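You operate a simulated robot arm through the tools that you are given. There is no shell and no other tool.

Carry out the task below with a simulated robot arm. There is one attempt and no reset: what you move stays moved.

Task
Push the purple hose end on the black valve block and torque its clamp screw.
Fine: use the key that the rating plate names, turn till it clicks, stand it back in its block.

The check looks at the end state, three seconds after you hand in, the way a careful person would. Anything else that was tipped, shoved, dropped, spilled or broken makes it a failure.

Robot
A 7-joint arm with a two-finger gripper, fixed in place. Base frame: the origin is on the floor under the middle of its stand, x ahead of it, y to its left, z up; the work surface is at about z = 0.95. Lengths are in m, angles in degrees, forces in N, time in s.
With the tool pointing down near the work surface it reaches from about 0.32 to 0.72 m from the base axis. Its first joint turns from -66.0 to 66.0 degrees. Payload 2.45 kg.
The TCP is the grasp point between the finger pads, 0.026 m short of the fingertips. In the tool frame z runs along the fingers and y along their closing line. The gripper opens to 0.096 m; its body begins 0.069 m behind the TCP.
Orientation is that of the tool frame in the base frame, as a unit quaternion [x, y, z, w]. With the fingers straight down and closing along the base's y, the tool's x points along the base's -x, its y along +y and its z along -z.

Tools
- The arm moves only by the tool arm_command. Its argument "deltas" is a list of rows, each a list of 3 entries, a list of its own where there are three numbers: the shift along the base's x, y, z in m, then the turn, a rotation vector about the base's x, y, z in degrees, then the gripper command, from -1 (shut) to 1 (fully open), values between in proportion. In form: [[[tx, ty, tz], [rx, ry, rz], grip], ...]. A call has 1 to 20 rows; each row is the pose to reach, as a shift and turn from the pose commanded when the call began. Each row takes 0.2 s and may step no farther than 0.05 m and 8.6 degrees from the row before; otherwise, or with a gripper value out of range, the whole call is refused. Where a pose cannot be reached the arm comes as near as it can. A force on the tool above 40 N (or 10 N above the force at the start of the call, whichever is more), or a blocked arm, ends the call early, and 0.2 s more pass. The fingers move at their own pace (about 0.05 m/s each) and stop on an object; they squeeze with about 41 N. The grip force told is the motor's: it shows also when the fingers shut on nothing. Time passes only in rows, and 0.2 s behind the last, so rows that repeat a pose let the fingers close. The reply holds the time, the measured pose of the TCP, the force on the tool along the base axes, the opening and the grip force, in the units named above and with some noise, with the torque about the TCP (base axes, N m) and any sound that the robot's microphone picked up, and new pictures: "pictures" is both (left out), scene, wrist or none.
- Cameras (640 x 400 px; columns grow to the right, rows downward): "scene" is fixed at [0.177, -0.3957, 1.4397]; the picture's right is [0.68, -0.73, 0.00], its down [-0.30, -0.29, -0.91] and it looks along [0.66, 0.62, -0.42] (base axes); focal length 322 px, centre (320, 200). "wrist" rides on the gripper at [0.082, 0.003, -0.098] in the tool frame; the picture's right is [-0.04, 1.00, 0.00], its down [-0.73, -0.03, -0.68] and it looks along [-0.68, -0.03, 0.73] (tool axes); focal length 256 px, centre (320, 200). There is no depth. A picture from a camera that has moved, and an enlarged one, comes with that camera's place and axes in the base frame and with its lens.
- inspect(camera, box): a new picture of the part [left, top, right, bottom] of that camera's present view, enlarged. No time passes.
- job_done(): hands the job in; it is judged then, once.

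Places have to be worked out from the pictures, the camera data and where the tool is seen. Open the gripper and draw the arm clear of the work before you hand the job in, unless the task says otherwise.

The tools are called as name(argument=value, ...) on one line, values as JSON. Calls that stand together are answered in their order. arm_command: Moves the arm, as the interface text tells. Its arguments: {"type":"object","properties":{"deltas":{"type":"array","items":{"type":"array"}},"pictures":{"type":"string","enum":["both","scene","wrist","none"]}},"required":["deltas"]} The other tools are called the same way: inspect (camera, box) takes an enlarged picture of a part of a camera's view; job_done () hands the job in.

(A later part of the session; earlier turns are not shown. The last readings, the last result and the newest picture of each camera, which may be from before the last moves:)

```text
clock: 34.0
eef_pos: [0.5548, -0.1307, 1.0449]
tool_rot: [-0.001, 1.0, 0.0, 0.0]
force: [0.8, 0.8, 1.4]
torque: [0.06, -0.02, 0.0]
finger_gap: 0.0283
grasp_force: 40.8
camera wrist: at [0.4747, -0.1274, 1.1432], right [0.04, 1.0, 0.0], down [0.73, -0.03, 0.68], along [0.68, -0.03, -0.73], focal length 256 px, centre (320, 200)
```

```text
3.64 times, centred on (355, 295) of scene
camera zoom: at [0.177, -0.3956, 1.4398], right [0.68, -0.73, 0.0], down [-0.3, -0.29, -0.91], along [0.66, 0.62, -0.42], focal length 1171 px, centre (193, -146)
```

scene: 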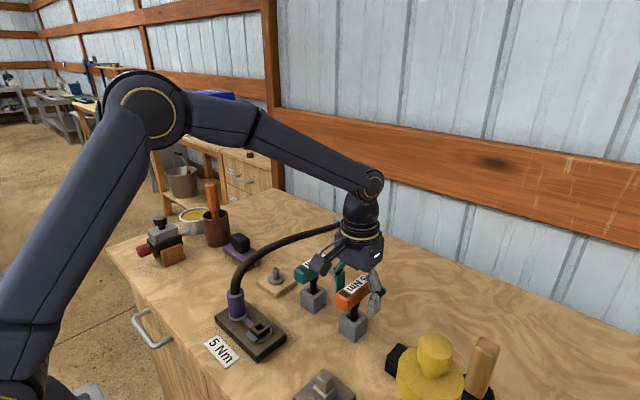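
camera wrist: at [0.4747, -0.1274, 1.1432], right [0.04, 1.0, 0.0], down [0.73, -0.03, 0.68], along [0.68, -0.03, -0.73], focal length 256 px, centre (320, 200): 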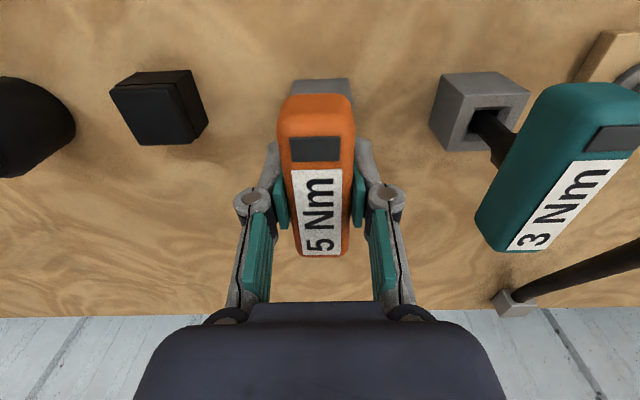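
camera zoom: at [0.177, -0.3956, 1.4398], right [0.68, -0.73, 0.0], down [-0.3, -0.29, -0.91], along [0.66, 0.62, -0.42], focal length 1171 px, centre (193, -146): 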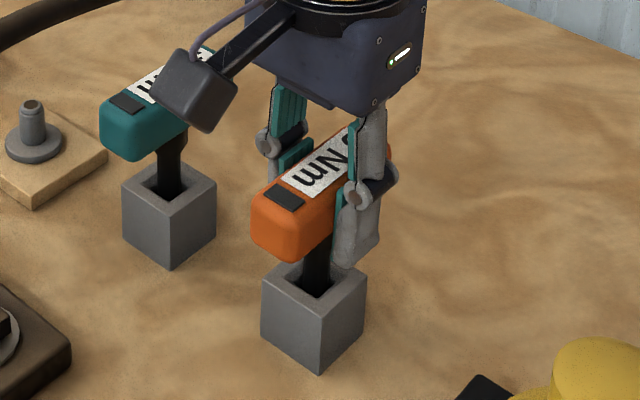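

Gripped at 28.3 mm and 41 N with no side load. I'll lift the key straight up out of its block, slowly.

arm_command(deltas=[[[0, 0, 0.004], [0, 0, 0], -1], [[0, 0, 0.009], [0, 0, 0], -1], [[0, 0, 0.015], [0, 0, 0], -1], [[0, 0, 0.022], [0, 0, 0], -1], [[0, 0, 0.03], [0, 0, 0], -1], [[0, 0, 0.04], [0, 0, 0], -1], [[0, 0, 0.05], [0, 0, 0], -1], [[0, 0, 0.06], [0, 0, 0], -1], [[0, 0, 0.07], [0, 0, 0], -1], [[0, 0, 0.07], [0, 0, 0], -1]], pictures="both")

inspect(camera="scene", box=[310, 220, 410, 350])

inspect(camera="wrist", box=[240, 60, 400, 260])

```text
clock: 36.2
eef_pos: [0.5561, -0.1309, 1.116]
tool_rot: [0.0, 1.0, 0.001, 0.0]
force: [0.1, -0.2, -1.9]
torque: [0.03, 0.0, -0.02]
finger_gap: 0.0287
grasp_force: 41.1
camera wrist: at [0.4747, -0.1263, 1.214], right [0.04, 1.0, 0.0], down [0.73, -0.03, 0.68], along [0.68, -0.03, -0.73], focal length 256 px, centre (320, 200)
```

scene: 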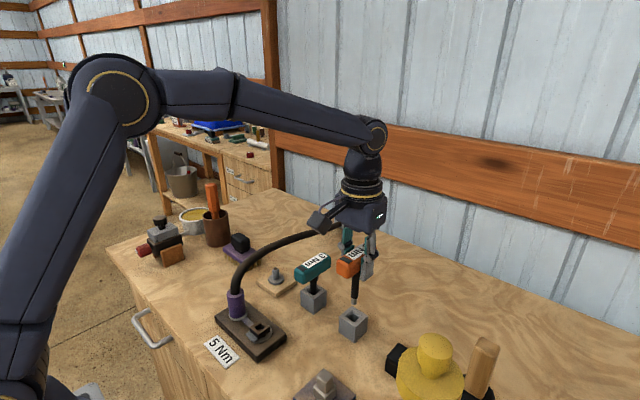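
wrist: 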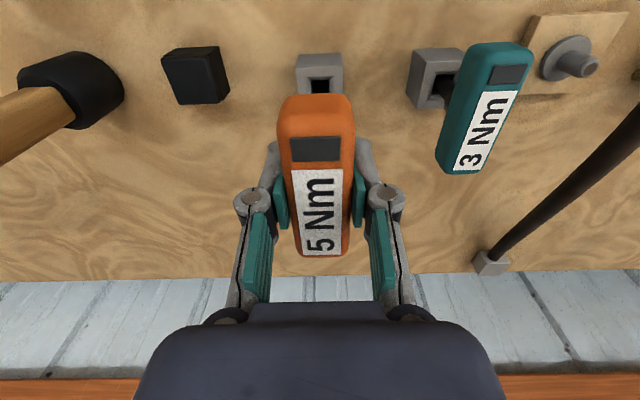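

```text
3.08 times, centred on (360, 285) of scene
camera zoom: at [0.177, -0.3957, 1.4397], right [0.68, -0.73, 0.0], down [-0.3, -0.29, -0.91], along [0.66, 0.62, -0.42], focal length 991 px, centre (197, -62)
```

zoom: 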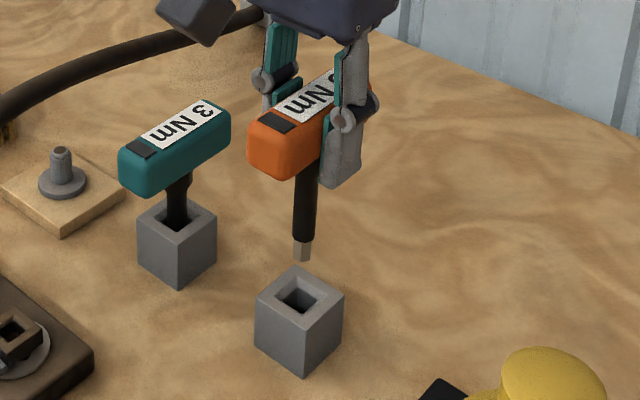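

```text
2.00 times, centred on (320, 160) of wrist
camera zoom: at [0.4747, -0.1263, 1.214], right [0.04, 1.0, 0.0], down [0.73, -0.03, 0.68], along [0.68, -0.03, -0.73], focal length 512 px, centre (320, 280)
```

zoom: 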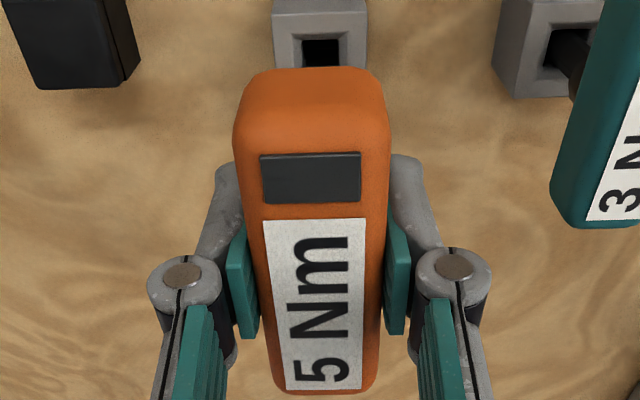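

The key is out cleanly, with a steel square tip about 96 mm below the TCP, hanging vertically. Before leaving I'll zoom on the stand hole as an image reference for "directly under the key axis".

inspect(camera="wrist", box=[280, 40, 360, 110])

inspect(camera="scene", box=[330, 270, 380, 345])

```text
5.71 times, centred on (320, 75) of wrist
camera zoom: at [0.4747, -0.1263, 1.214], right [0.04, 1.0, 0.0], down [0.73, -0.03, 0.68], along [0.68, -0.03, -0.73], focal length 1463 px, centre (320, 914)
```

zoom: 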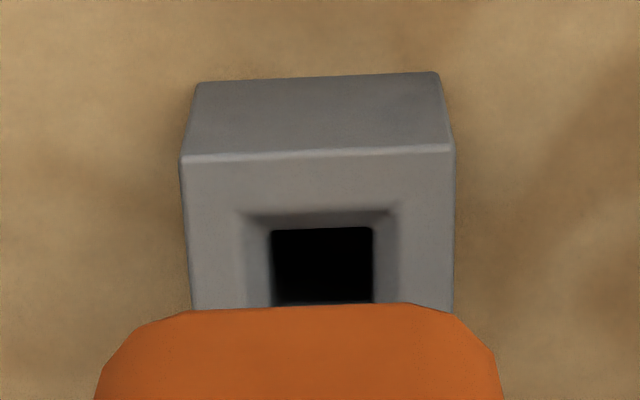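

```text
5.33 times, centred on (355, 308) of scene
camera zoom: at [0.177, -0.3957, 1.4397], right [0.68, -0.73, 0.0], down [-0.3, -0.29, -0.91], along [0.66, 0.62, -0.42], focal length 1717 px, centre (133, -373)
```

zoom: 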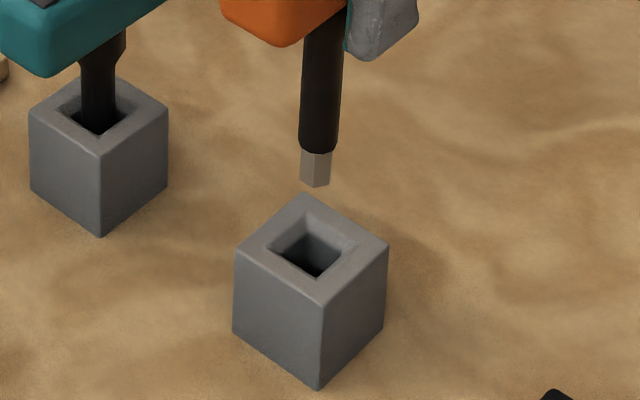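

The stand block is centred at about (0.557, -0.129) with its top near z≈0.987, so the return pose is known (TCP ≈ 0.5567, -0.130, 1.046). I'll carry the key around the teal key to above the screw socket near (0.421, -0.0195).

arm_command(deltas=[[[-0.03, 0, 0.012], [0, 0, 0], -1], [[-0.065, 0.003, 0.015], [0, 0, 0], -1], [[-0.1, 0.015, 0.015], [0, 0, 0], -1], [[-0.125, 0.04, 0.015], [0, 0, 0], -1], [[-0.1357, 0.07, 0.015], [0, 0, 0], -1], [[-0.1357, 0.095, 0.015], [0, 0, 0], -1], [[-0.1357, 0.1098, 0.005], [0, 0, 0], -1], [[-0.1357, 0.1098, 0], [0, 0, 0], -1], [[-0.1357, 0.1098, 0], [0, 0, 0], -1]], pictures="both")

inspect(camera="wrist", box=[280, 40, 360, 110])

inspect(camera="scene", box=[210, 230, 310, 365])

```text
clock: 38.2
eef_pos: [0.4204, -0.0214, 1.1154]
tool_rot: [0.0, 1.0, 0.0, 0.0]
force: [-0.3, -0.4, -2.7]
torque: [-0.01, 0.02, -0.02]
finger_gap: 0.0284
grasp_force: 41.3
camera wrist: at [0.3382, -0.0162, 1.2137], right [0.04, 1.0, 0.0], down [0.73, -0.03, 0.68], along [0.68, -0.03, -0.73], focal length 256 px, centre (320, 200)
```

scene: 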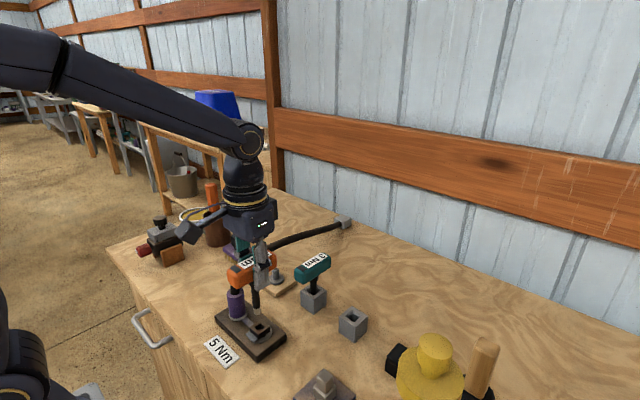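
wrist: 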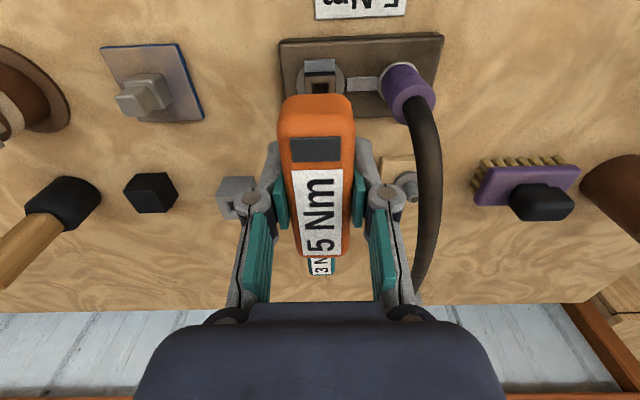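

```text
5.71 times, centred on (320, 75) of wrist
camera zoom: at [0.3382, -0.0162, 1.2137], right [0.04, 1.0, 0.0], down [0.73, -0.03, 0.68], along [0.68, -0.03, -0.73], focal length 1463 px, centre (320, 914)
```

zoom: 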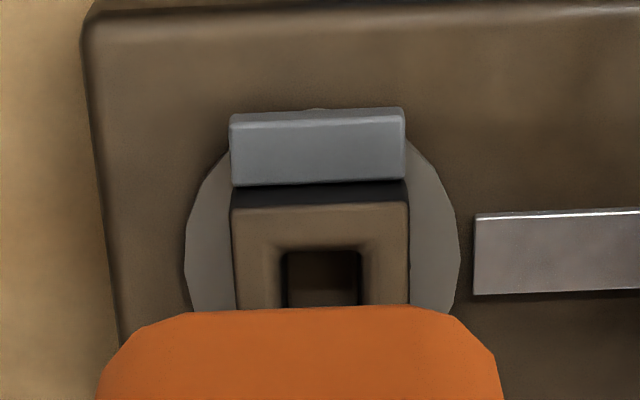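

```text
2.96 times, centred on (260, 298) of scene
camera zoom: at [0.177, -0.3957, 1.4397], right [0.68, -0.73, 0.0], down [-0.3, -0.29, -0.91], along [0.66, 0.62, -0.42], focal length 954 px, centre (498, -89)
```

zoom: 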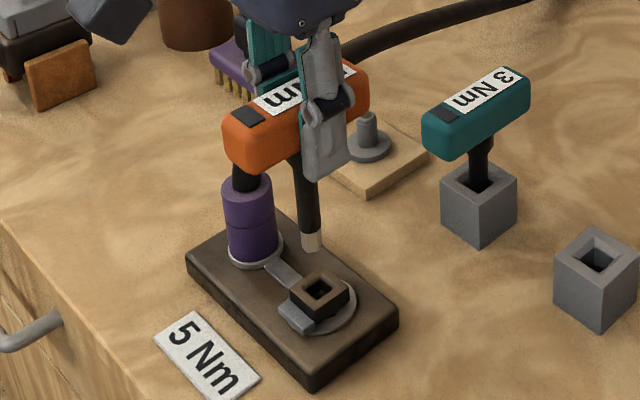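

Laterally the socket (≈321 px) matches the stand reference. I'll zoom in on the scene view to check the fore-aft alignment of the tip over the socket.

inspect(camera="scene", box=[240, 280, 300, 350])

inspect(camera="wrist", box=[300, 60, 345, 105])

```text
5.71 times, centred on (270, 315) of scene
camera zoom: at [0.177, -0.3957, 1.4397], right [0.68, -0.73, 0.0], down [-0.3, -0.29, -0.91], along [0.66, 0.62, -0.42], focal length 1840 px, centre (606, -457)
```

zoom: 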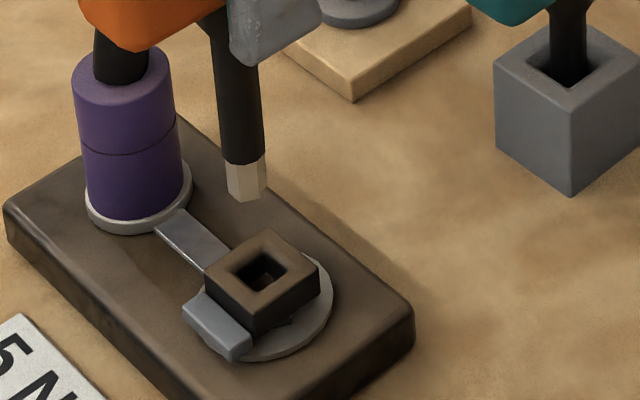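

```text
8.89 times, centred on (322, 82) of wrist
camera zoom: at [0.3382, -0.0162, 1.2137], right [0.04, 1.0, 0.0], down [0.73, -0.03, 0.68], along [0.68, -0.03, -0.73], focal length 2276 px, centre (298, 1244)
```

zoom: 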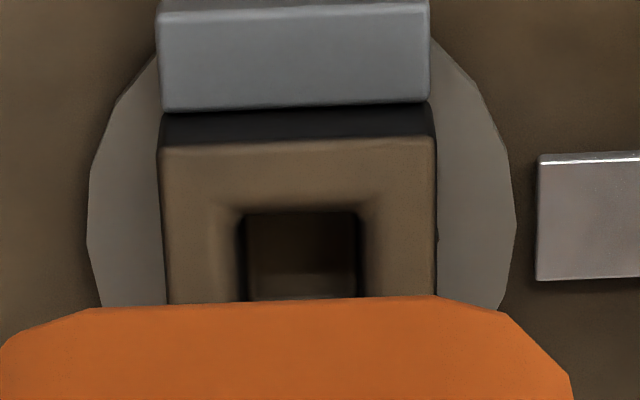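

From comparing wrist and scene views, the tip sits about 2.5 mm short of the socket centre in x and is aligned in y. I'll correct that and lower until the tip is just above the socket, then look again.

arm_command(deltas=[[[0.0025, 0.0003, -0.005], [0, 0, 0], -1], [[0.0025, 0.0003, -0.012], [0, 0, 0], -1], [[0.0025, 0.0003, -0.019], [0, 0, 0], -1], [[0.0025, 0.0003, -0.025], [0, 0, 0], -1], [[0.0025, 0.0003, -0.028], [0, 0, 0], -1], [[0.0025, 0.0003, -0.028], [0, 0, 0], -1]], pictures="both")

inspect(camera="scene", box=[240, 285, 300, 345])

inspect(camera="wrist", box=[280, 40, 360, 110])

```text
clock: 39.6
eef_pos: [0.4231, -0.0213, 1.0866]
tool_rot: [0.0, 1.0, 0.0, 0.0]
force: [-0.5, -0.4, -1.7]
torque: [0.01, 0.04, -0.01]
finger_gap: 0.0284
grasp_force: 40.7
camera wrist: at [0.3415, -0.0168, 1.1854], right [0.04, 1.0, 0.0], down [0.73, -0.03, 0.68], along [0.68, -0.03, -0.73], focal length 256 px, centre (320, 200)
```

scene: 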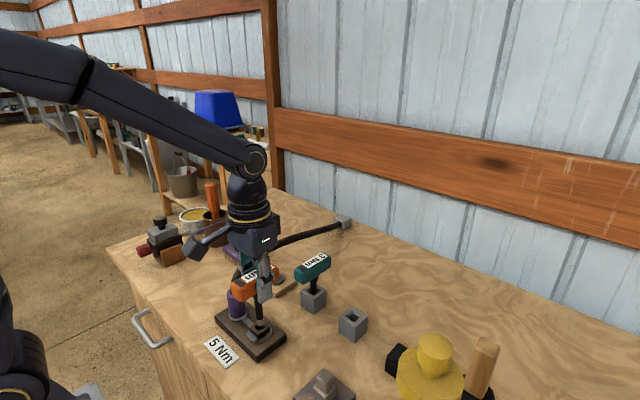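
wrist: 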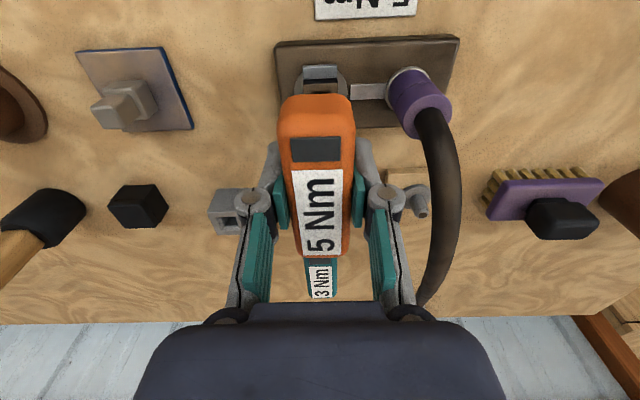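

```text
6.67 times, centred on (270, 315) of scene
camera zoom: at [0.177, -0.3957, 1.4397], right [0.68, -0.73, 0.0], down [-0.3, -0.29, -0.91], along [0.66, 0.62, -0.42], focal length 2146 px, centre (653, -567)
```

zoom: 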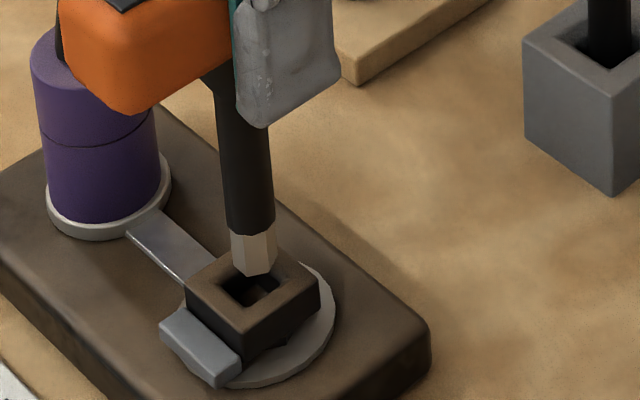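

```text
5.71 times, centred on (320, 75) of wrist
camera zoom: at [0.3415, -0.0168, 1.1854], right [0.04, 1.0, 0.0], down [0.73, -0.03, 0.68], along [0.68, -0.03, -0.73], focal length 1463 px, centre (320, 914)
```

zoom: 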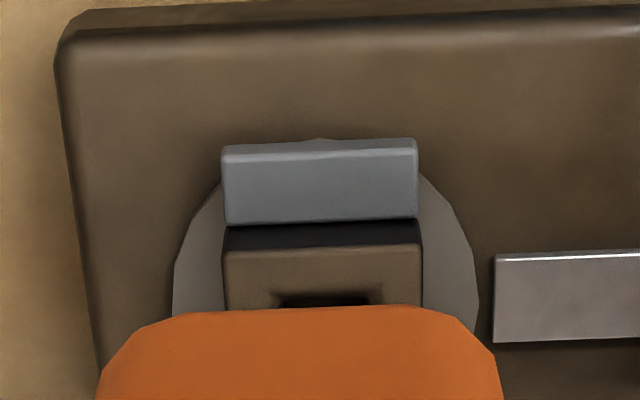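

The tip is just above the socket mouth, maybe 1 mm too far in x and 0.7 mm short in y, which is within the socket's chamfer. I'll correct and lower slowly, feeling for contact.

arm_command(deltas=[[[-0.001, 0.0006, 0], [0, 0, 0], -1], [[-0.001, 0.0006, -0.002], [0, 0, 0], -1], [[-0.001, 0.0006, -0.004], [0, 0, 0], -1], [[-0.001, 0.0006, -0.006], [0, 0, 0], -1], [[-0.001, 0.0006, -0.008], [0, 0, 0], -1], [[-0.001, 0.0006, -0.01], [0, 0, 0], -1]], pictures="both")

inspect(camera="scene", box=[240, 285, 300, 345])

```text
clock: 41.0
eef_pos: [0.4209, -0.0197, 1.0768]
tool_rot: [0.001, 1.0, 0.0, -0.001]
force: [-3.1, -0.3, -0.1]
torque: [-0.05, 0.27, 0.01]
finger_gap: 0.0286
grasp_force: 41.0
camera wrist: at [0.3406, -0.0158, 1.1753], right [0.04, 1.0, 0.0], down [0.73, -0.03, 0.68], along [0.68, -0.03, -0.73], focal length 256 px, centre (320, 200)
```

scene: 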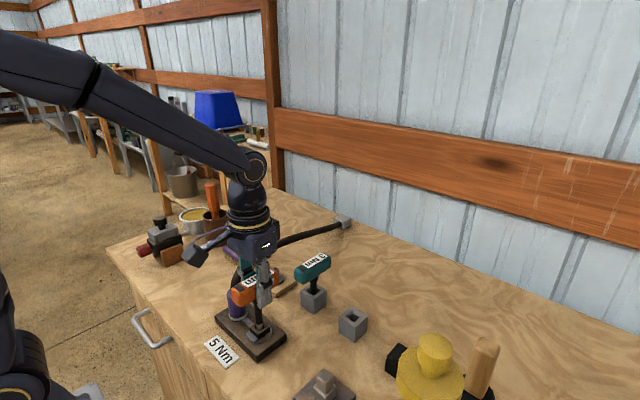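
wrist: 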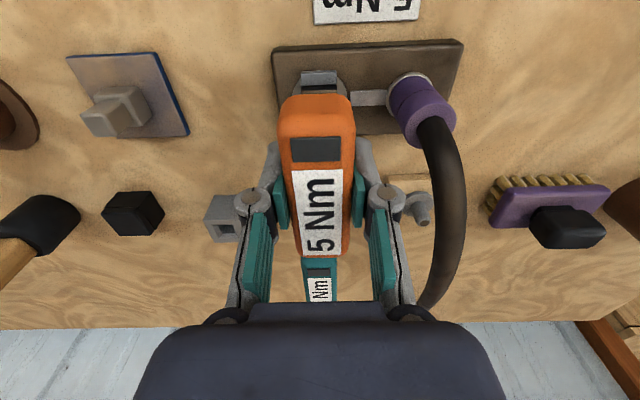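

```text
6.67 times, centred on (270, 315) of scene
camera zoom: at [0.1769, -0.3957, 1.4397], right [0.68, -0.73, 0.0], down [-0.3, -0.29, -0.91], along [0.66, 0.62, -0.42], focal length 2146 px, centre (653, -567)
```

zoom: 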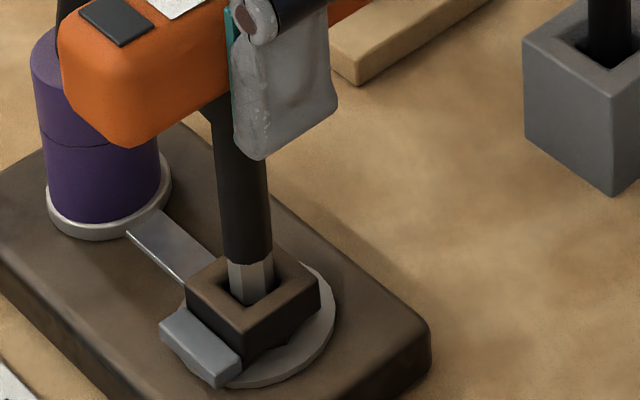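

The tip is in the socket, and the reaction (-3 N in x at the tip) says it touches the +x wall. I'll shift about 0.8 mm in -x and lower until it bottoms.

arm_command(deltas=[[[-0.0008, 0, 0], [0, 0, 0], -1], [[-0.0008, 0, -0.002], [0, 0, 0], -1], [[-0.0008, 0, -0.004], [0, 0, 0], -1], [[-0.0008, 0, -0.006], [0, 0, 0], -1]], pictures="wrist")

inspect(camera="scene", box=[240, 285, 300, 345])

```text
clock: 42.0
eef_pos: [0.4214, -0.0202, 1.071]
tool_rot: [0.0, 1.0, 0.0, 0.001]
force: [-0.2, -0.5, -2.3]
torque: [-0.06, 0.01, -0.01]
finger_gap: 0.0284
grasp_force: 41.2
camera wrist: at [0.3396, -0.0157, 1.1697], right [0.04, 1.0, 0.0], down [0.73, -0.03, 0.68], along [0.68, -0.03, -0.73], focal length 256 px, centre (320, 200)
```

wrist: 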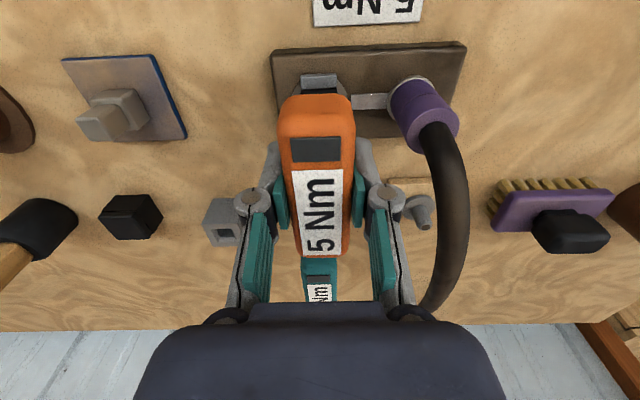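

```text
6.67 times, centred on (270, 315) of scene
camera zoom: at [0.177, -0.3957, 1.4397], right [0.68, -0.73, 0.0], down [-0.3, -0.29, -0.91], along [0.66, 0.62, -0.42], focal length 2146 px, centre (653, -567)
```

zoom: 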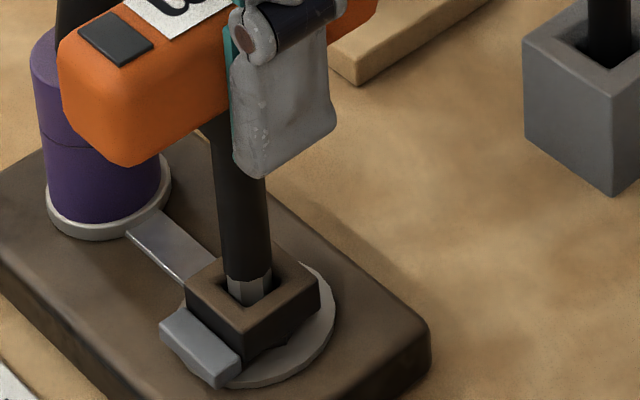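

The side force is gone and the steel tip is mostly inside. I'll lower further until I feel the bottom.

arm_command(deltas=[[[0, 0, -0.0015], [0, 0, 0], -1], [[0, 0, -0.003], [0, 0, 0], -1], [[0, 0, -0.0045], [0, 0, 0], -1]], pictures="none")

inspect(camera="scene", box=[240, 285, 300, 345])

```text
clock: 42.7
eef_pos: [0.4204, -0.0195, 1.0703]
tool_rot: [0.0, 1.0, 0.0, 0.002]
force: [-2.9, 0.4, 7.5]
torque: [-0.03, 0.22, -0.05]
finger_gap: 0.0285
grasp_force: 41.7
stopped in row 3: the force on the tool passed its limit at 45 N (the readings are from after the stop); the commanded pose is now the measured one
```

```text
6.67 times, centred on (270, 315) of scene
camera zoom: at [0.1768, -0.3957, 1.4398], right [0.68, -0.73, 0.0], down [-0.3, -0.29, -0.91], along [0.66, 0.62, -0.42], focal length 2146 px, centre (653, -567)
```

zoom: 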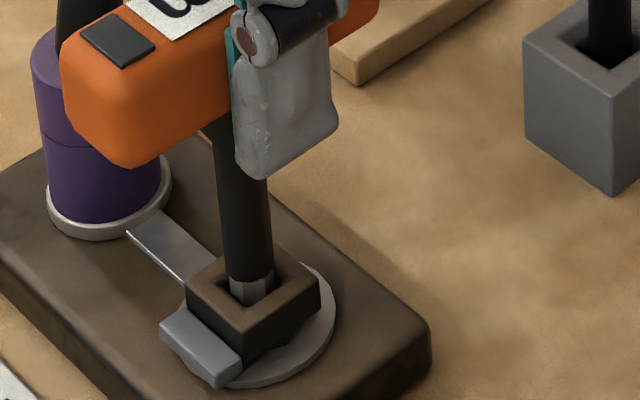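

It bottomed at TCP z≈1.070, with the 45 N spike as the stop. I'll ease up about 1 mm to relieve the contact and begin turning clockwise as seen from above (negative z), slowly, watching torque and sound.

arm_command(deltas=[[[-0.0005, 0, 0.001], [0, 0, 0], -1], [[-0.0005, 0, 0.001], [0, 0, -3], -1], [[-0.0005, 0, 0.001], [0, 0, -6], -1], [[-0.0005, 0, 0.001], [0, 0, -9], -1], [[-0.0005, 0, 0.001], [0, 0, -12], -1]], pictures="wrist")

inspect(camera="scene", box=[240, 285, 300, 345])

```text
clock: 43.9
eef_pos: [0.4209, -0.02, 1.0712]
tool_rot: [0.105, 0.994, -0.001, 0.002]
force: [-1.3, -2.6, -1.9]
torque: [-0.2, 0.02, 0.0]
finger_gap: 0.0283
grasp_force: 41.3
camera wrist: at [0.3417, 0.0007, 1.1693], right [0.25, 0.97, 0.0], down [0.71, -0.18, 0.68], along [0.66, -0.17, -0.73], focal length 256 px, centre (320, 200)
```

wrist: 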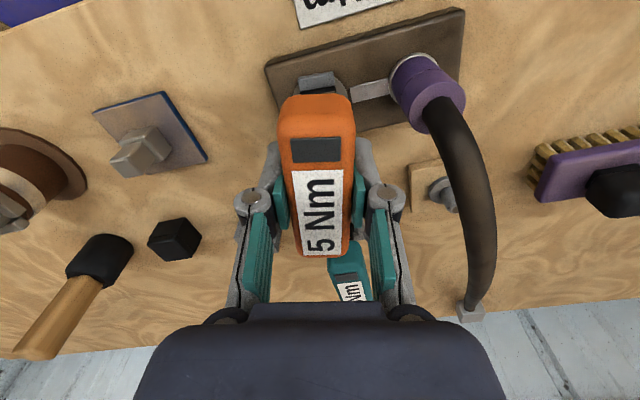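

```text
6.67 times, centred on (270, 315) of scene
camera zoom: at [0.177, -0.3957, 1.4397], right [0.68, -0.73, 0.0], down [-0.3, -0.28, -0.91], along [0.66, 0.62, -0.42], focal length 2146 px, centre (653, -567)
```

zoom: 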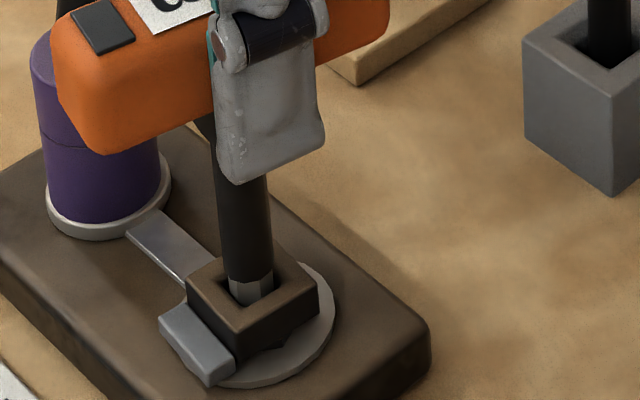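

No torque yet, so this is still free play in the socket. I'll continue clockwise in small steps.

arm_command(deltas=[[[0, -0.0005, 0], [0, 0, -3], -1], [[0, -0.0005, 0], [0, 0, -6], -1], [[0, -0.0005, 0], [0, 0, -9], -1], [[0, -0.0005, 0], [0, 0, -12], -1]], pictures="wrist")

inspect(camera="scene", box=[240, 285, 300, 345])

```text
clock: 44.9
eef_pos: [0.4213, -0.0206, 1.0726]
tool_rot: [0.208, 0.978, -0.001, 0.002]
force: [-0.5, -2.1, -2.9]
torque: [-0.13, 0.07, 0.03]
finger_gap: 0.0284
grasp_force: 41.4
camera wrist: at [0.3476, 0.0167, 1.1701], right [0.44, 0.9, 0.0], down [0.66, -0.33, 0.68], along [0.61, -0.3, -0.73], focal length 256 px, centre (320, 200)
```

wrist: 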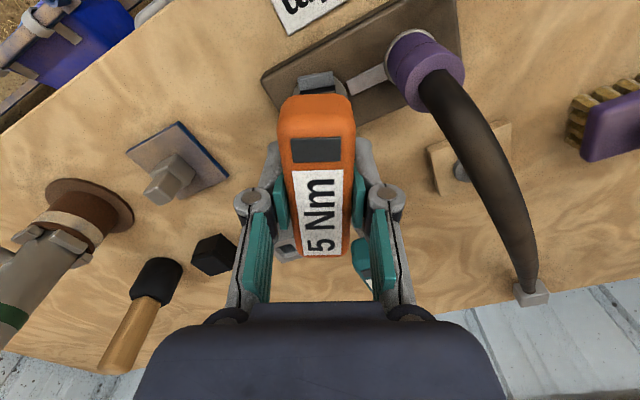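

```text
6.67 times, centred on (270, 315) of scene
camera zoom: at [0.177, -0.3957, 1.4397], right [0.68, -0.73, 0.0], down [-0.3, -0.28, -0.91], along [0.66, 0.62, -0.42], focal length 2146 px, centre (653, -567)
```

zoom: 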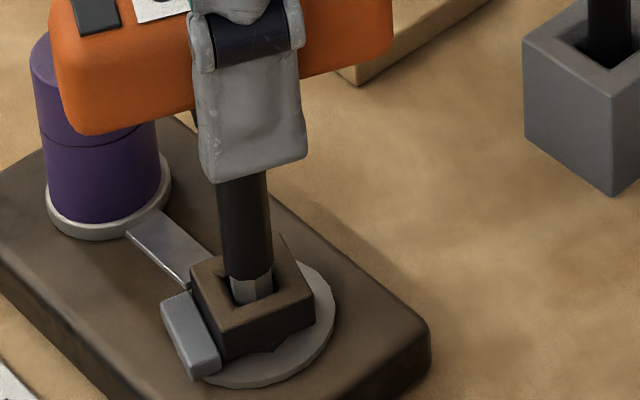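

The screw head and its lug are now turning with the key, at low torque. I'll continue clockwise in short calls, listening for the click.

arm_command(deltas=[[[0, 0, 0], [0, 0, -3], -1], [[0, 0, 0], [0, 0, -6], -1], [[0, 0, 0], [0, 0, -9], -1], [[0, 0, 0], [0, 0, -12], -1]], pictures="none")

inspect(camera="scene", box=[220, 225, 320, 345])

```text
clock: 45.9
eef_pos: [0.4209, -0.0202, 1.0723]
tool_rot: [0.31, 0.951, -0.002, 0.002]
force: [-2.2, -1.9, 1.7]
torque: [-0.12, 0.19, 0.02]
finger_gap: 0.0285
grasp_force: 41.1
```

```text
3.33 times, centred on (270, 285) of scene
camera zoom: at [0.1769, -0.3957, 1.4397], right [0.68, -0.73, 0.0], down [-0.3, -0.28, -0.91], along [0.66, 0.62, -0.42], focal length 1073 px, centre (487, -83)
```

zoom: 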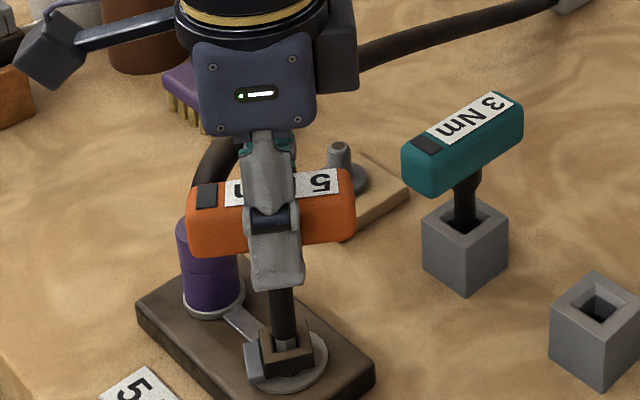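

At 36° of turn the torque is still near zero and everything is clear. Continuing.

arm_command(deltas=[[[0, 0, 0], [0, 0, -3], -1], [[0, 0, 0], [0, 0, -6], -1], [[0, 0, 0], [0, 0, -9], -1], [[0, 0, 0], [0, 0, -12], -1]], pictures="none")

inspect(camera="scene", box=[220, 225, 320, 345])

```text
clock: 46.9
eef_pos: [0.4204, -0.0216, 1.0712]
tool_rot: [0.407, 0.913, -0.001, 0.001]
force: [0.4, -3.9, -6.0]
torque: [-0.29, -0.09, 0.02]
finger_gap: 0.0285
grasp_force: 41.5
```

```text
3.33 times, centred on (270, 285) of scene
camera zoom: at [0.1771, -0.3958, 1.4397], right [0.68, -0.73, 0.0], down [-0.31, -0.28, -0.91], along [0.66, 0.62, -0.42], focal length 1073 px, centre (487, -83)
```

zoom: 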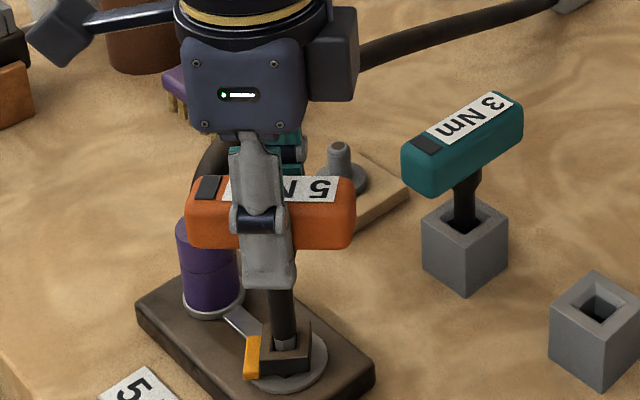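

The grey lug has turned amber with no click yet. It's probably an indicator that the screw is getting snug, so I'll zoom in and continue in smaller steps.

inspect(camera="scene", box=[240, 300, 300, 350])

arm_command(deltas=[[[0, 0, 0], [0, 0, -2], -1], [[0, 0, 0], [0, 0, -4], -1]], pictures="none")

inspect(camera="scene", box=[240, 300, 300, 350])

```text
8.00 times, centred on (270, 325) of scene
camera zoom: at [0.1771, -0.3958, 1.4397], right [0.68, -0.73, 0.0], down [-0.31, -0.28, -0.91], along [0.66, 0.62, -0.42], focal length 2576 px, centre (720, -800)
```

zoom: 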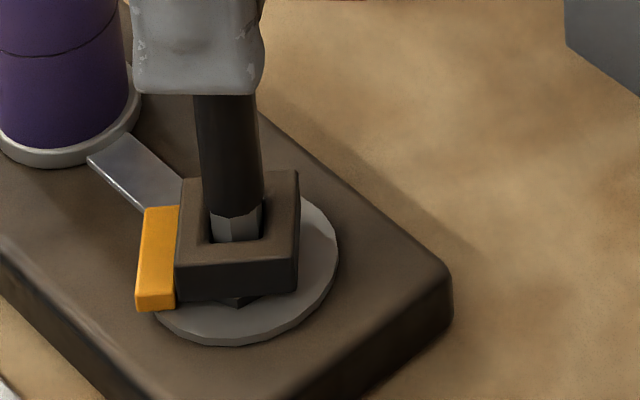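

```text
clock: 47.5
eef_pos: [0.4203, -0.0215, 1.0719]
tool_rot: [0.439, 0.898, -0.001, 0.001]
force: [-2.4, -4.3, 4.6]
torque: [-0.2, 0.16, 0.04]
finger_gap: 0.0285
grasp_force: 41.1
```

```text
8.00 times, centred on (270, 325) of scene
camera zoom: at [0.1769, -0.3958, 1.4397], right [0.68, -0.73, 0.0], down [-0.3, -0.28, -0.91], along [0.66, 0.62, -0.42], focal length 2576 px, centre (720, -800)
```

zoom: 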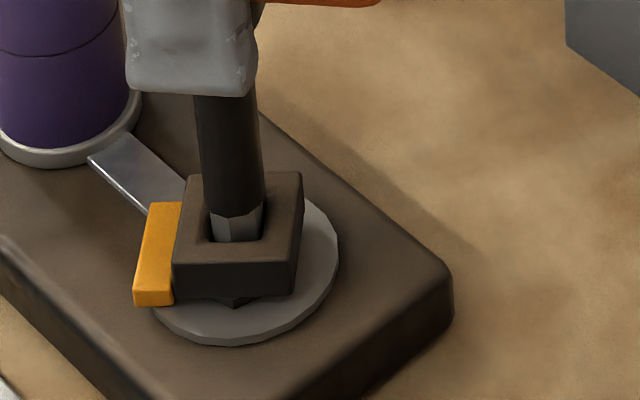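

It's still turning, the lug is still amber, and there has been no click. I'll continue in small increments.

arm_command(deltas=[[[0, 0.0008, 0], [0, 0, -2], -1], [[0, 0.0008, 0], [0, 0, -4], -1], [[0, 0.0008, 0], [0, 0, -6], -1]], pictures="none")

inspect(camera="scene", box=[240, 300, 300, 350])

```text
clock: 48.3
eef_pos: [0.4207, -0.0196, 1.0707]
tool_rot: [0.486, 0.874, 0.0, 0.001]
force: [-1.5, -7.6, 5.3]
torque: [-0.53, 0.14, 0.05]
finger_gap: 0.0282
grasp_force: 40.8
```

```text
8.00 times, centred on (270, 325) of scene
camera zoom: at [0.1769, -0.3959, 1.4397], right [0.68, -0.73, 0.0], down [-0.3, -0.28, -0.91], along [0.66, 0.62, -0.42], focal length 2576 px, centre (720, -800)
```

zoom: 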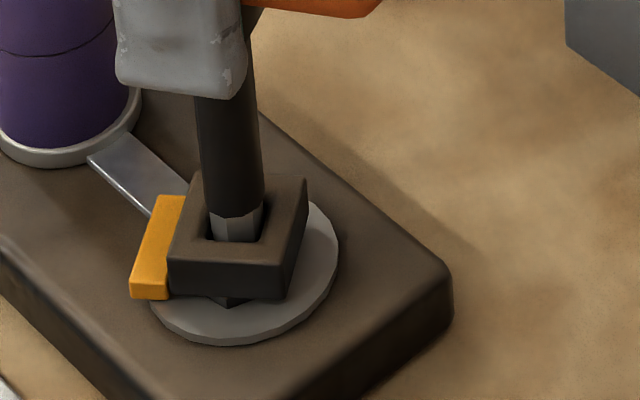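

The sideways reaction grew because I shifted the wrong way. I'll move 1.8 mm back in -y and keep turning.

arm_command(deltas=[[[0, -0.0018, 0], [0, 0, 0], -1], [[0, -0.0018, 0], [0, 0, -2], -1], [[0, -0.0018, 0], [0, 0, -4], -1], [[0, -0.0018, 0], [0, 0, -6], -1]], pictures="none")

inspect(camera="scene", box=[240, 300, 300, 350])

```text
clock: 49.3
eef_pos: [0.4195, -0.0199, 1.0721]
tool_rot: [0.53, 0.848, -0.001, 0.001]
force: [-0.6, 7.4, -2.2]
torque: [0.72, 0.12, 0.03]
finger_gap: 0.0286
grasp_force: 40.5
```

```text
8.00 times, centred on (270, 325) of scene
camera zoom: at [0.177, -0.3954, 1.4398], right [0.68, -0.73, 0.0], down [-0.3, -0.29, -0.91], along [0.66, 0.62, -0.42], focal length 2576 px, centre (720, -800)
```

zoom: 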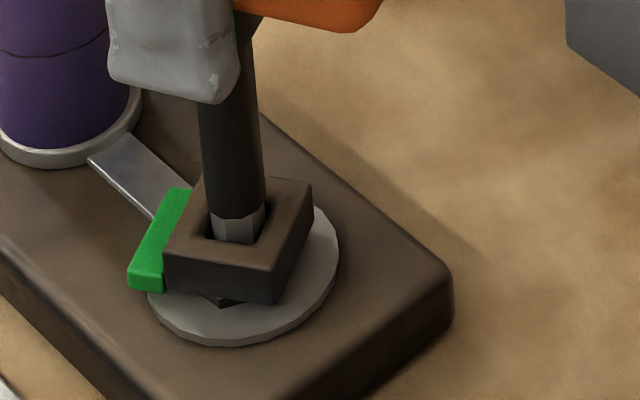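

The lug has turned green, though no sound was reported. I'll hold still for a moment to listen and look before deciding whether to turn further.

arm_command(deltas=[[[0, 0.0008, 0], [0, 0, 0], -1], [[0, 0.0008, 0], [0, 0, 0], -1]], pictures="both")

inspect(camera="scene", box=[240, 300, 300, 350])

```text
clock: 49.9
eef_pos: [0.4206, -0.0219, 1.0719]
tool_rot: [0.53, 0.848, -0.002, 0.001]
force: [-3.2, 4.4, -2.8]
torque: [0.32, 0.26, 0.02]
finger_gap: 0.0285
grasp_force: 41.0
camera wrist: at [0.3881, 0.0545, 1.1697], right [0.92, 0.4, 0.0], down [0.29, -0.67, 0.68], along [0.27, -0.62, -0.73], focal length 256 px, centre (320, 200)
```

scene: 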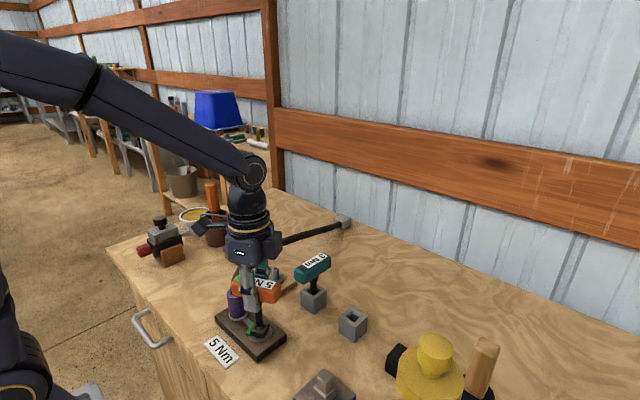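
wrist: 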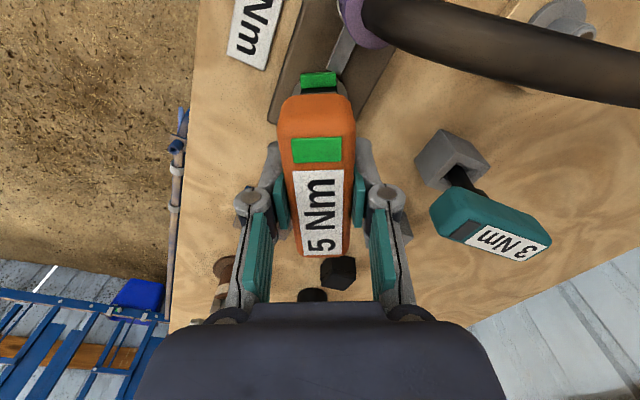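

```text
8.00 times, centred on (270, 325) of scene
camera zoom: at [0.1769, -0.3956, 1.4398], right [0.68, -0.73, 0.0], down [-0.3, -0.29, -0.91], along [0.66, 0.62, -0.42], focal length 2576 px, centre (720, -800)
```

zoom: 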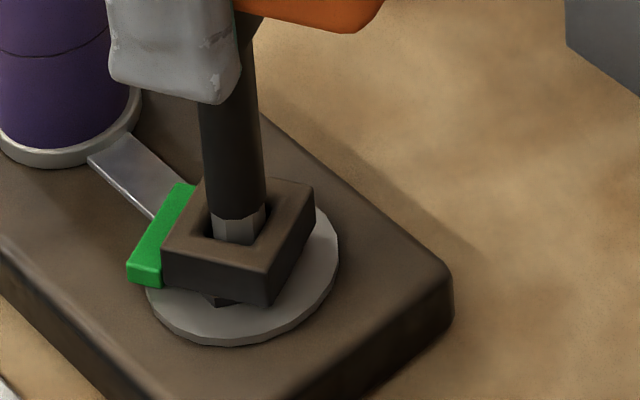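

Both the screw's lug and the key's own window are now green, so the key has reached its torque and I'll stop turning. I'll ease the side load and draw the key straight up out of the socket.

arm_command(deltas=[[[-0.0004, 0.0006, 0.001], [0, 0, 0], -1], [[-0.0004, 0.0006, 0.004], [0, 0, 0], -1], [[-0.0004, 0.0006, 0.008], [0, 0, 0], -1], [[-0.0004, 0.0006, 0.013], [0, 0, 0], -1], [[-0.0004, 0.0006, 0.02], [0, 0, 0], -1], [[-0.0004, 0.0006, 0.028], [0, 0, 0], -1], [[-0.0004, 0.0006, 0.036], [0, 0, 0], -1]], pictures="both")

inspect(camera="scene", box=[220, 240, 320, 350])

```text
clock: 51.5
eef_pos: [0.4207, -0.0215, 1.1083]
tool_rot: [0.53, 0.848, -0.001, 0.001]
force: [-0.1, 0.1, -2.2]
torque: [0.0, 0.02, 0.0]
finger_gap: 0.0283
grasp_force: 40.9
camera wrist: at [0.388, 0.0554, 1.2059], right [0.92, 0.4, 0.0], down [0.29, -0.67, 0.68], along [0.27, -0.62, -0.73], focal length 256 px, centre (320, 200)
```

scene: 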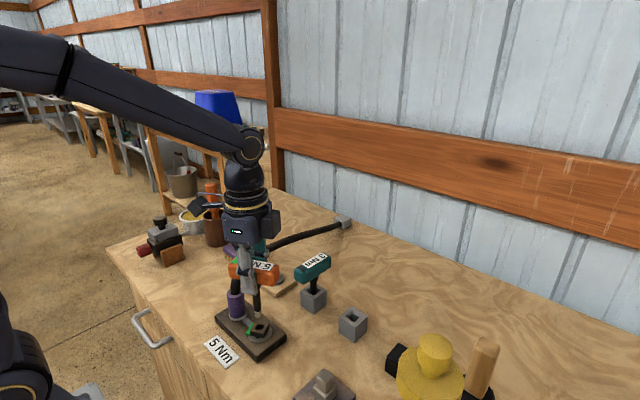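
wrist: 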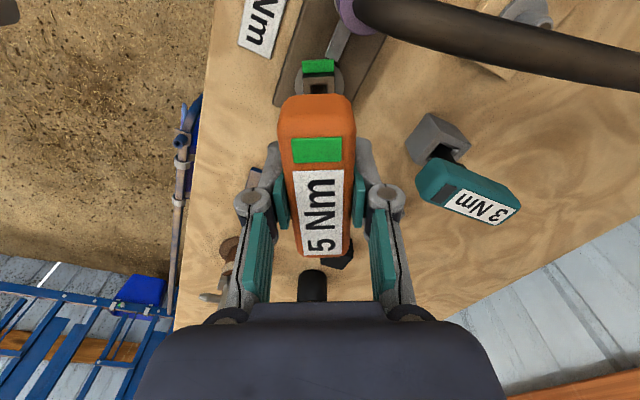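

```text
3.64 times, centred on (270, 295) of scene
camera zoom: at [0.177, -0.3957, 1.4397], right [0.68, -0.73, 0.0], down [-0.3, -0.29, -0.91], along [0.66, 0.62, -0.42], focal length 1171 px, centre (502, -146)
```

zoom: 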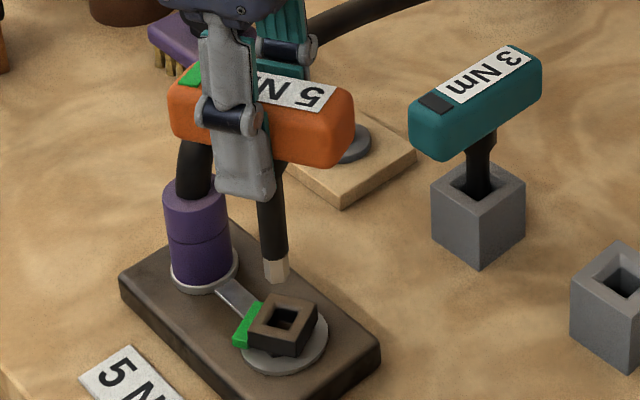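

The key is out, the lug stays green and the hose end is still seated. I'll raise, swing away from the hose, and turn the key back to its original yaw on the way to its stand.

arm_command(deltas=[[[0, -0.002, 0.012], [0, 0, 0], -1], [[0, -0.012, 0.025], [0, 0, 0], -1], [[0.005, -0.03, 0.03], [0, 0, 8], -1], [[0.015, -0.05, 0.03], [0, 0, 16], -1], [[0.03, -0.07, 0.03], [0, 0, 24], -1], [[0.05, -0.085, 0.03], [0, 0, 32], -1], [[0.075, -0.095, 0.03], [0, 0, 40], -1], [[0.1, -0.1, 0.03], [0, 0, 48], -1], [[0.12, -0.106, 0.03], [0, 0, 56], -1], [[0.1355, -0.1108, 0.03], [0, 0, 64], -1], [[0.1355, -0.1108, 0.01], [0, 0, 64], -1], [[0.1355, -0.1108, 0.008], [0, 0, 64], -1]], pictures="both")

inspect(camera="wrist", box=[280, 40, 360, 110])

inspect(camera="scene", box=[330, 270, 380, 345])

```text
clock: 54.1
eef_pos: [0.5555, -0.1294, 1.1151]
tool_rot: [0.001, 1.0, 0.0, 0.002]
force: [-0.1, 0.9, -1.0]
torque: [-0.02, -0.02, 0.01]
finger_gap: 0.0287
grasp_force: 41.3
camera wrist: at [0.4743, -0.1258, 1.2131], right [0.04, 1.0, 0.0], down [0.73, -0.03, 0.68], along [0.68, -0.03, -0.73], focal length 256 px, centre (320, 200)
```

scene: 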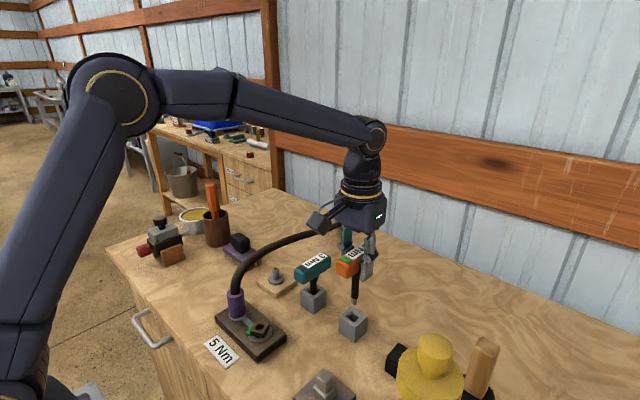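
wrist: 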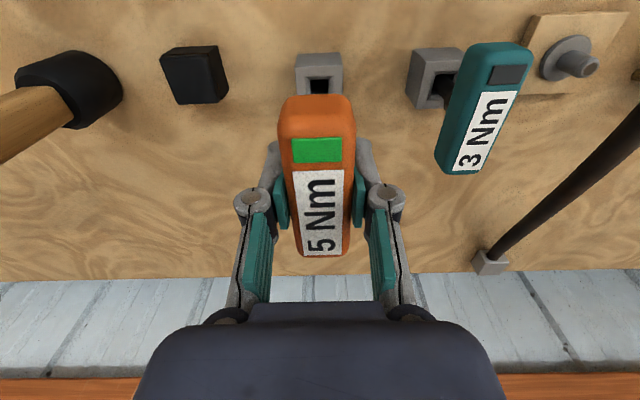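

```text
5.71 times, centred on (320, 75) of wrist
camera zoom: at [0.4743, -0.1258, 1.2131], right [0.04, 1.0, 0.0], down [0.73, -0.03, 0.68], along [0.68, -0.03, -0.73], focal length 1463 px, centre (320, 914)
```

zoom: 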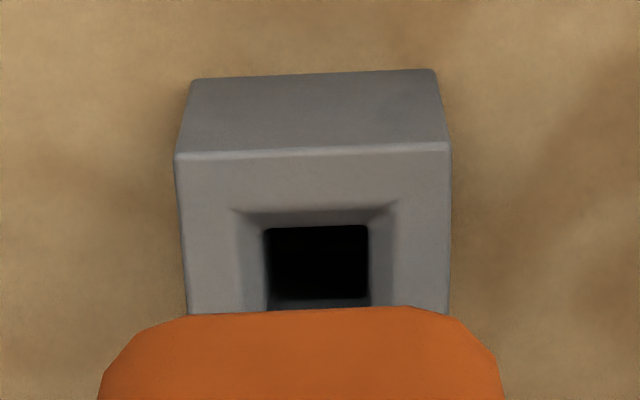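

```text
5.33 times, centred on (355, 308) of scene
camera zoom: at [0.177, -0.3957, 1.4397], right [0.68, -0.73, 0.0], down [-0.3, -0.29, -0.91], along [0.66, 0.62, -0.42], focal length 1717 px, centre (133, -373)
```

zoom: 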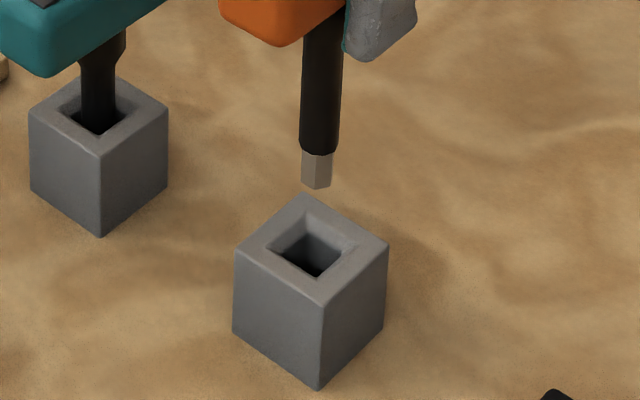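

The tip lines up vertically over the stand hole in the scene view, and the wrist reference matches within about 0.5 mm. I'll lower gently into the hole, checking for side forces.

arm_command(deltas=[[[0.0005, -0.0005, -0.006], [0, 0, 0], -1], [[0.0005, -0.0005, -0.014], [0, 0, 0], -1], [[0.0005, -0.0005, -0.022], [0, 0, 0], -1], [[0.0005, -0.0005, -0.03], [0, 0, 0], -1], [[0.0005, -0.0005, -0.036], [0, 0, 0], -1], [[0.0005, -0.0005, -0.04], [0, 0, 0], -1]], pictures="wrist")

inspect(camera="scene", box=[330, 270, 380, 345])

```text
clock: 55.5
eef_pos: [0.5559, -0.1324, 1.0752]
tool_rot: [0.0, 1.0, -0.001, 0.002]
force: [1.0, -0.2, -1.7]
torque: [0.0, 0.02, 0.01]
finger_gap: 0.0284
grasp_force: 41.2
camera wrist: at [0.4743, -0.1271, 1.1732], right [0.04, 1.0, 0.0], down [0.73, -0.03, 0.68], along [0.68, -0.03, -0.73], focal length 256 px, centre (320, 200)
```

wrist: 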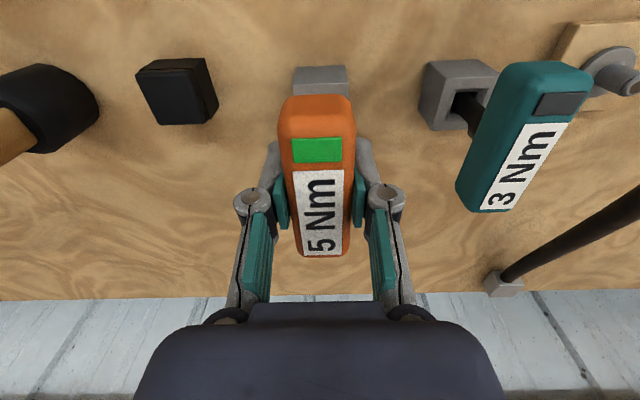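

```text
5.33 times, centred on (355, 308) of scene
camera zoom: at [0.177, -0.3957, 1.4397], right [0.68, -0.73, 0.0], down [-0.3, -0.29, -0.91], along [0.66, 0.62, -0.42], focal length 1717 px, centre (133, -373)
```

zoom: 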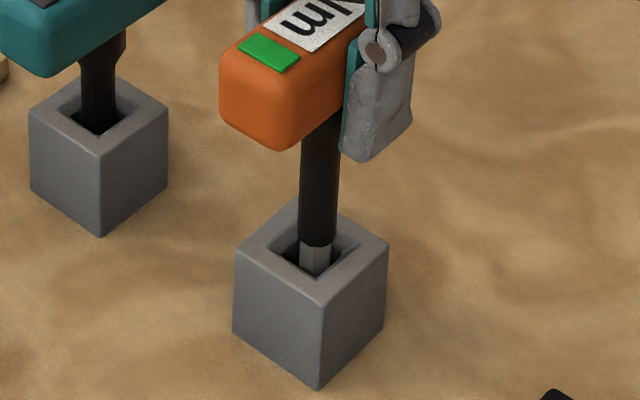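

The tip is in the hole without contact. Continuing down, more slowly near the bottom.

arm_command(deltas=[[[0, 0, -0.005], [0, 0, 0], -1], [[0, 0, -0.01], [0, 0, 0], -1], [[0, 0, -0.015], [0, 0, 0], -1], [[0, 0, -0.02], [0, 0, 0], -1], [[0, 0, -0.024], [0, 0, 0], -1]], pictures="wrist")

inspect(camera="scene", box=[330, 270, 380, 345])

```text
clock: 56.7
eef_pos: [0.5572, -0.1304, 1.0505]
tool_rot: [0.001, 1.0, 0.001, 0.001]
force: [0.8, 6.0, 0.5]
torque: [0.4, -0.02, 0.03]
finger_gap: 0.0287
grasp_force: 40.9
camera wrist: at [0.4747, -0.1272, 1.1492], right [0.04, 1.0, 0.0], down [0.73, -0.03, 0.68], along [0.68, -0.03, -0.73], focal length 256 px, centre (320, 200)
```

wrist: 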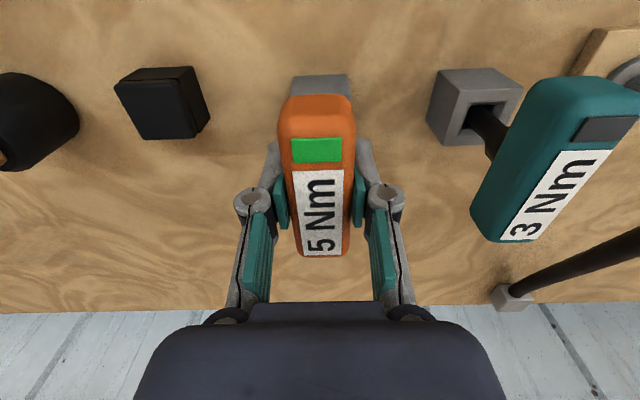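

```text
5.33 times, centred on (355, 308) of scene
camera zoom: at [0.177, -0.3955, 1.4398], right [0.68, -0.73, 0.0], down [-0.3, -0.29, -0.91], along [0.66, 0.62, -0.42], focal length 1717 px, centre (133, -373)
```

zoom: 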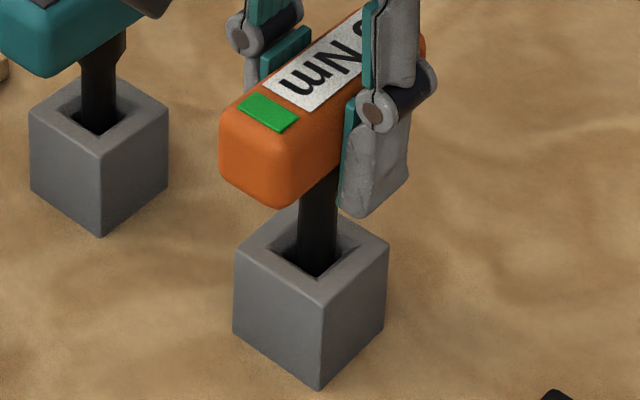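

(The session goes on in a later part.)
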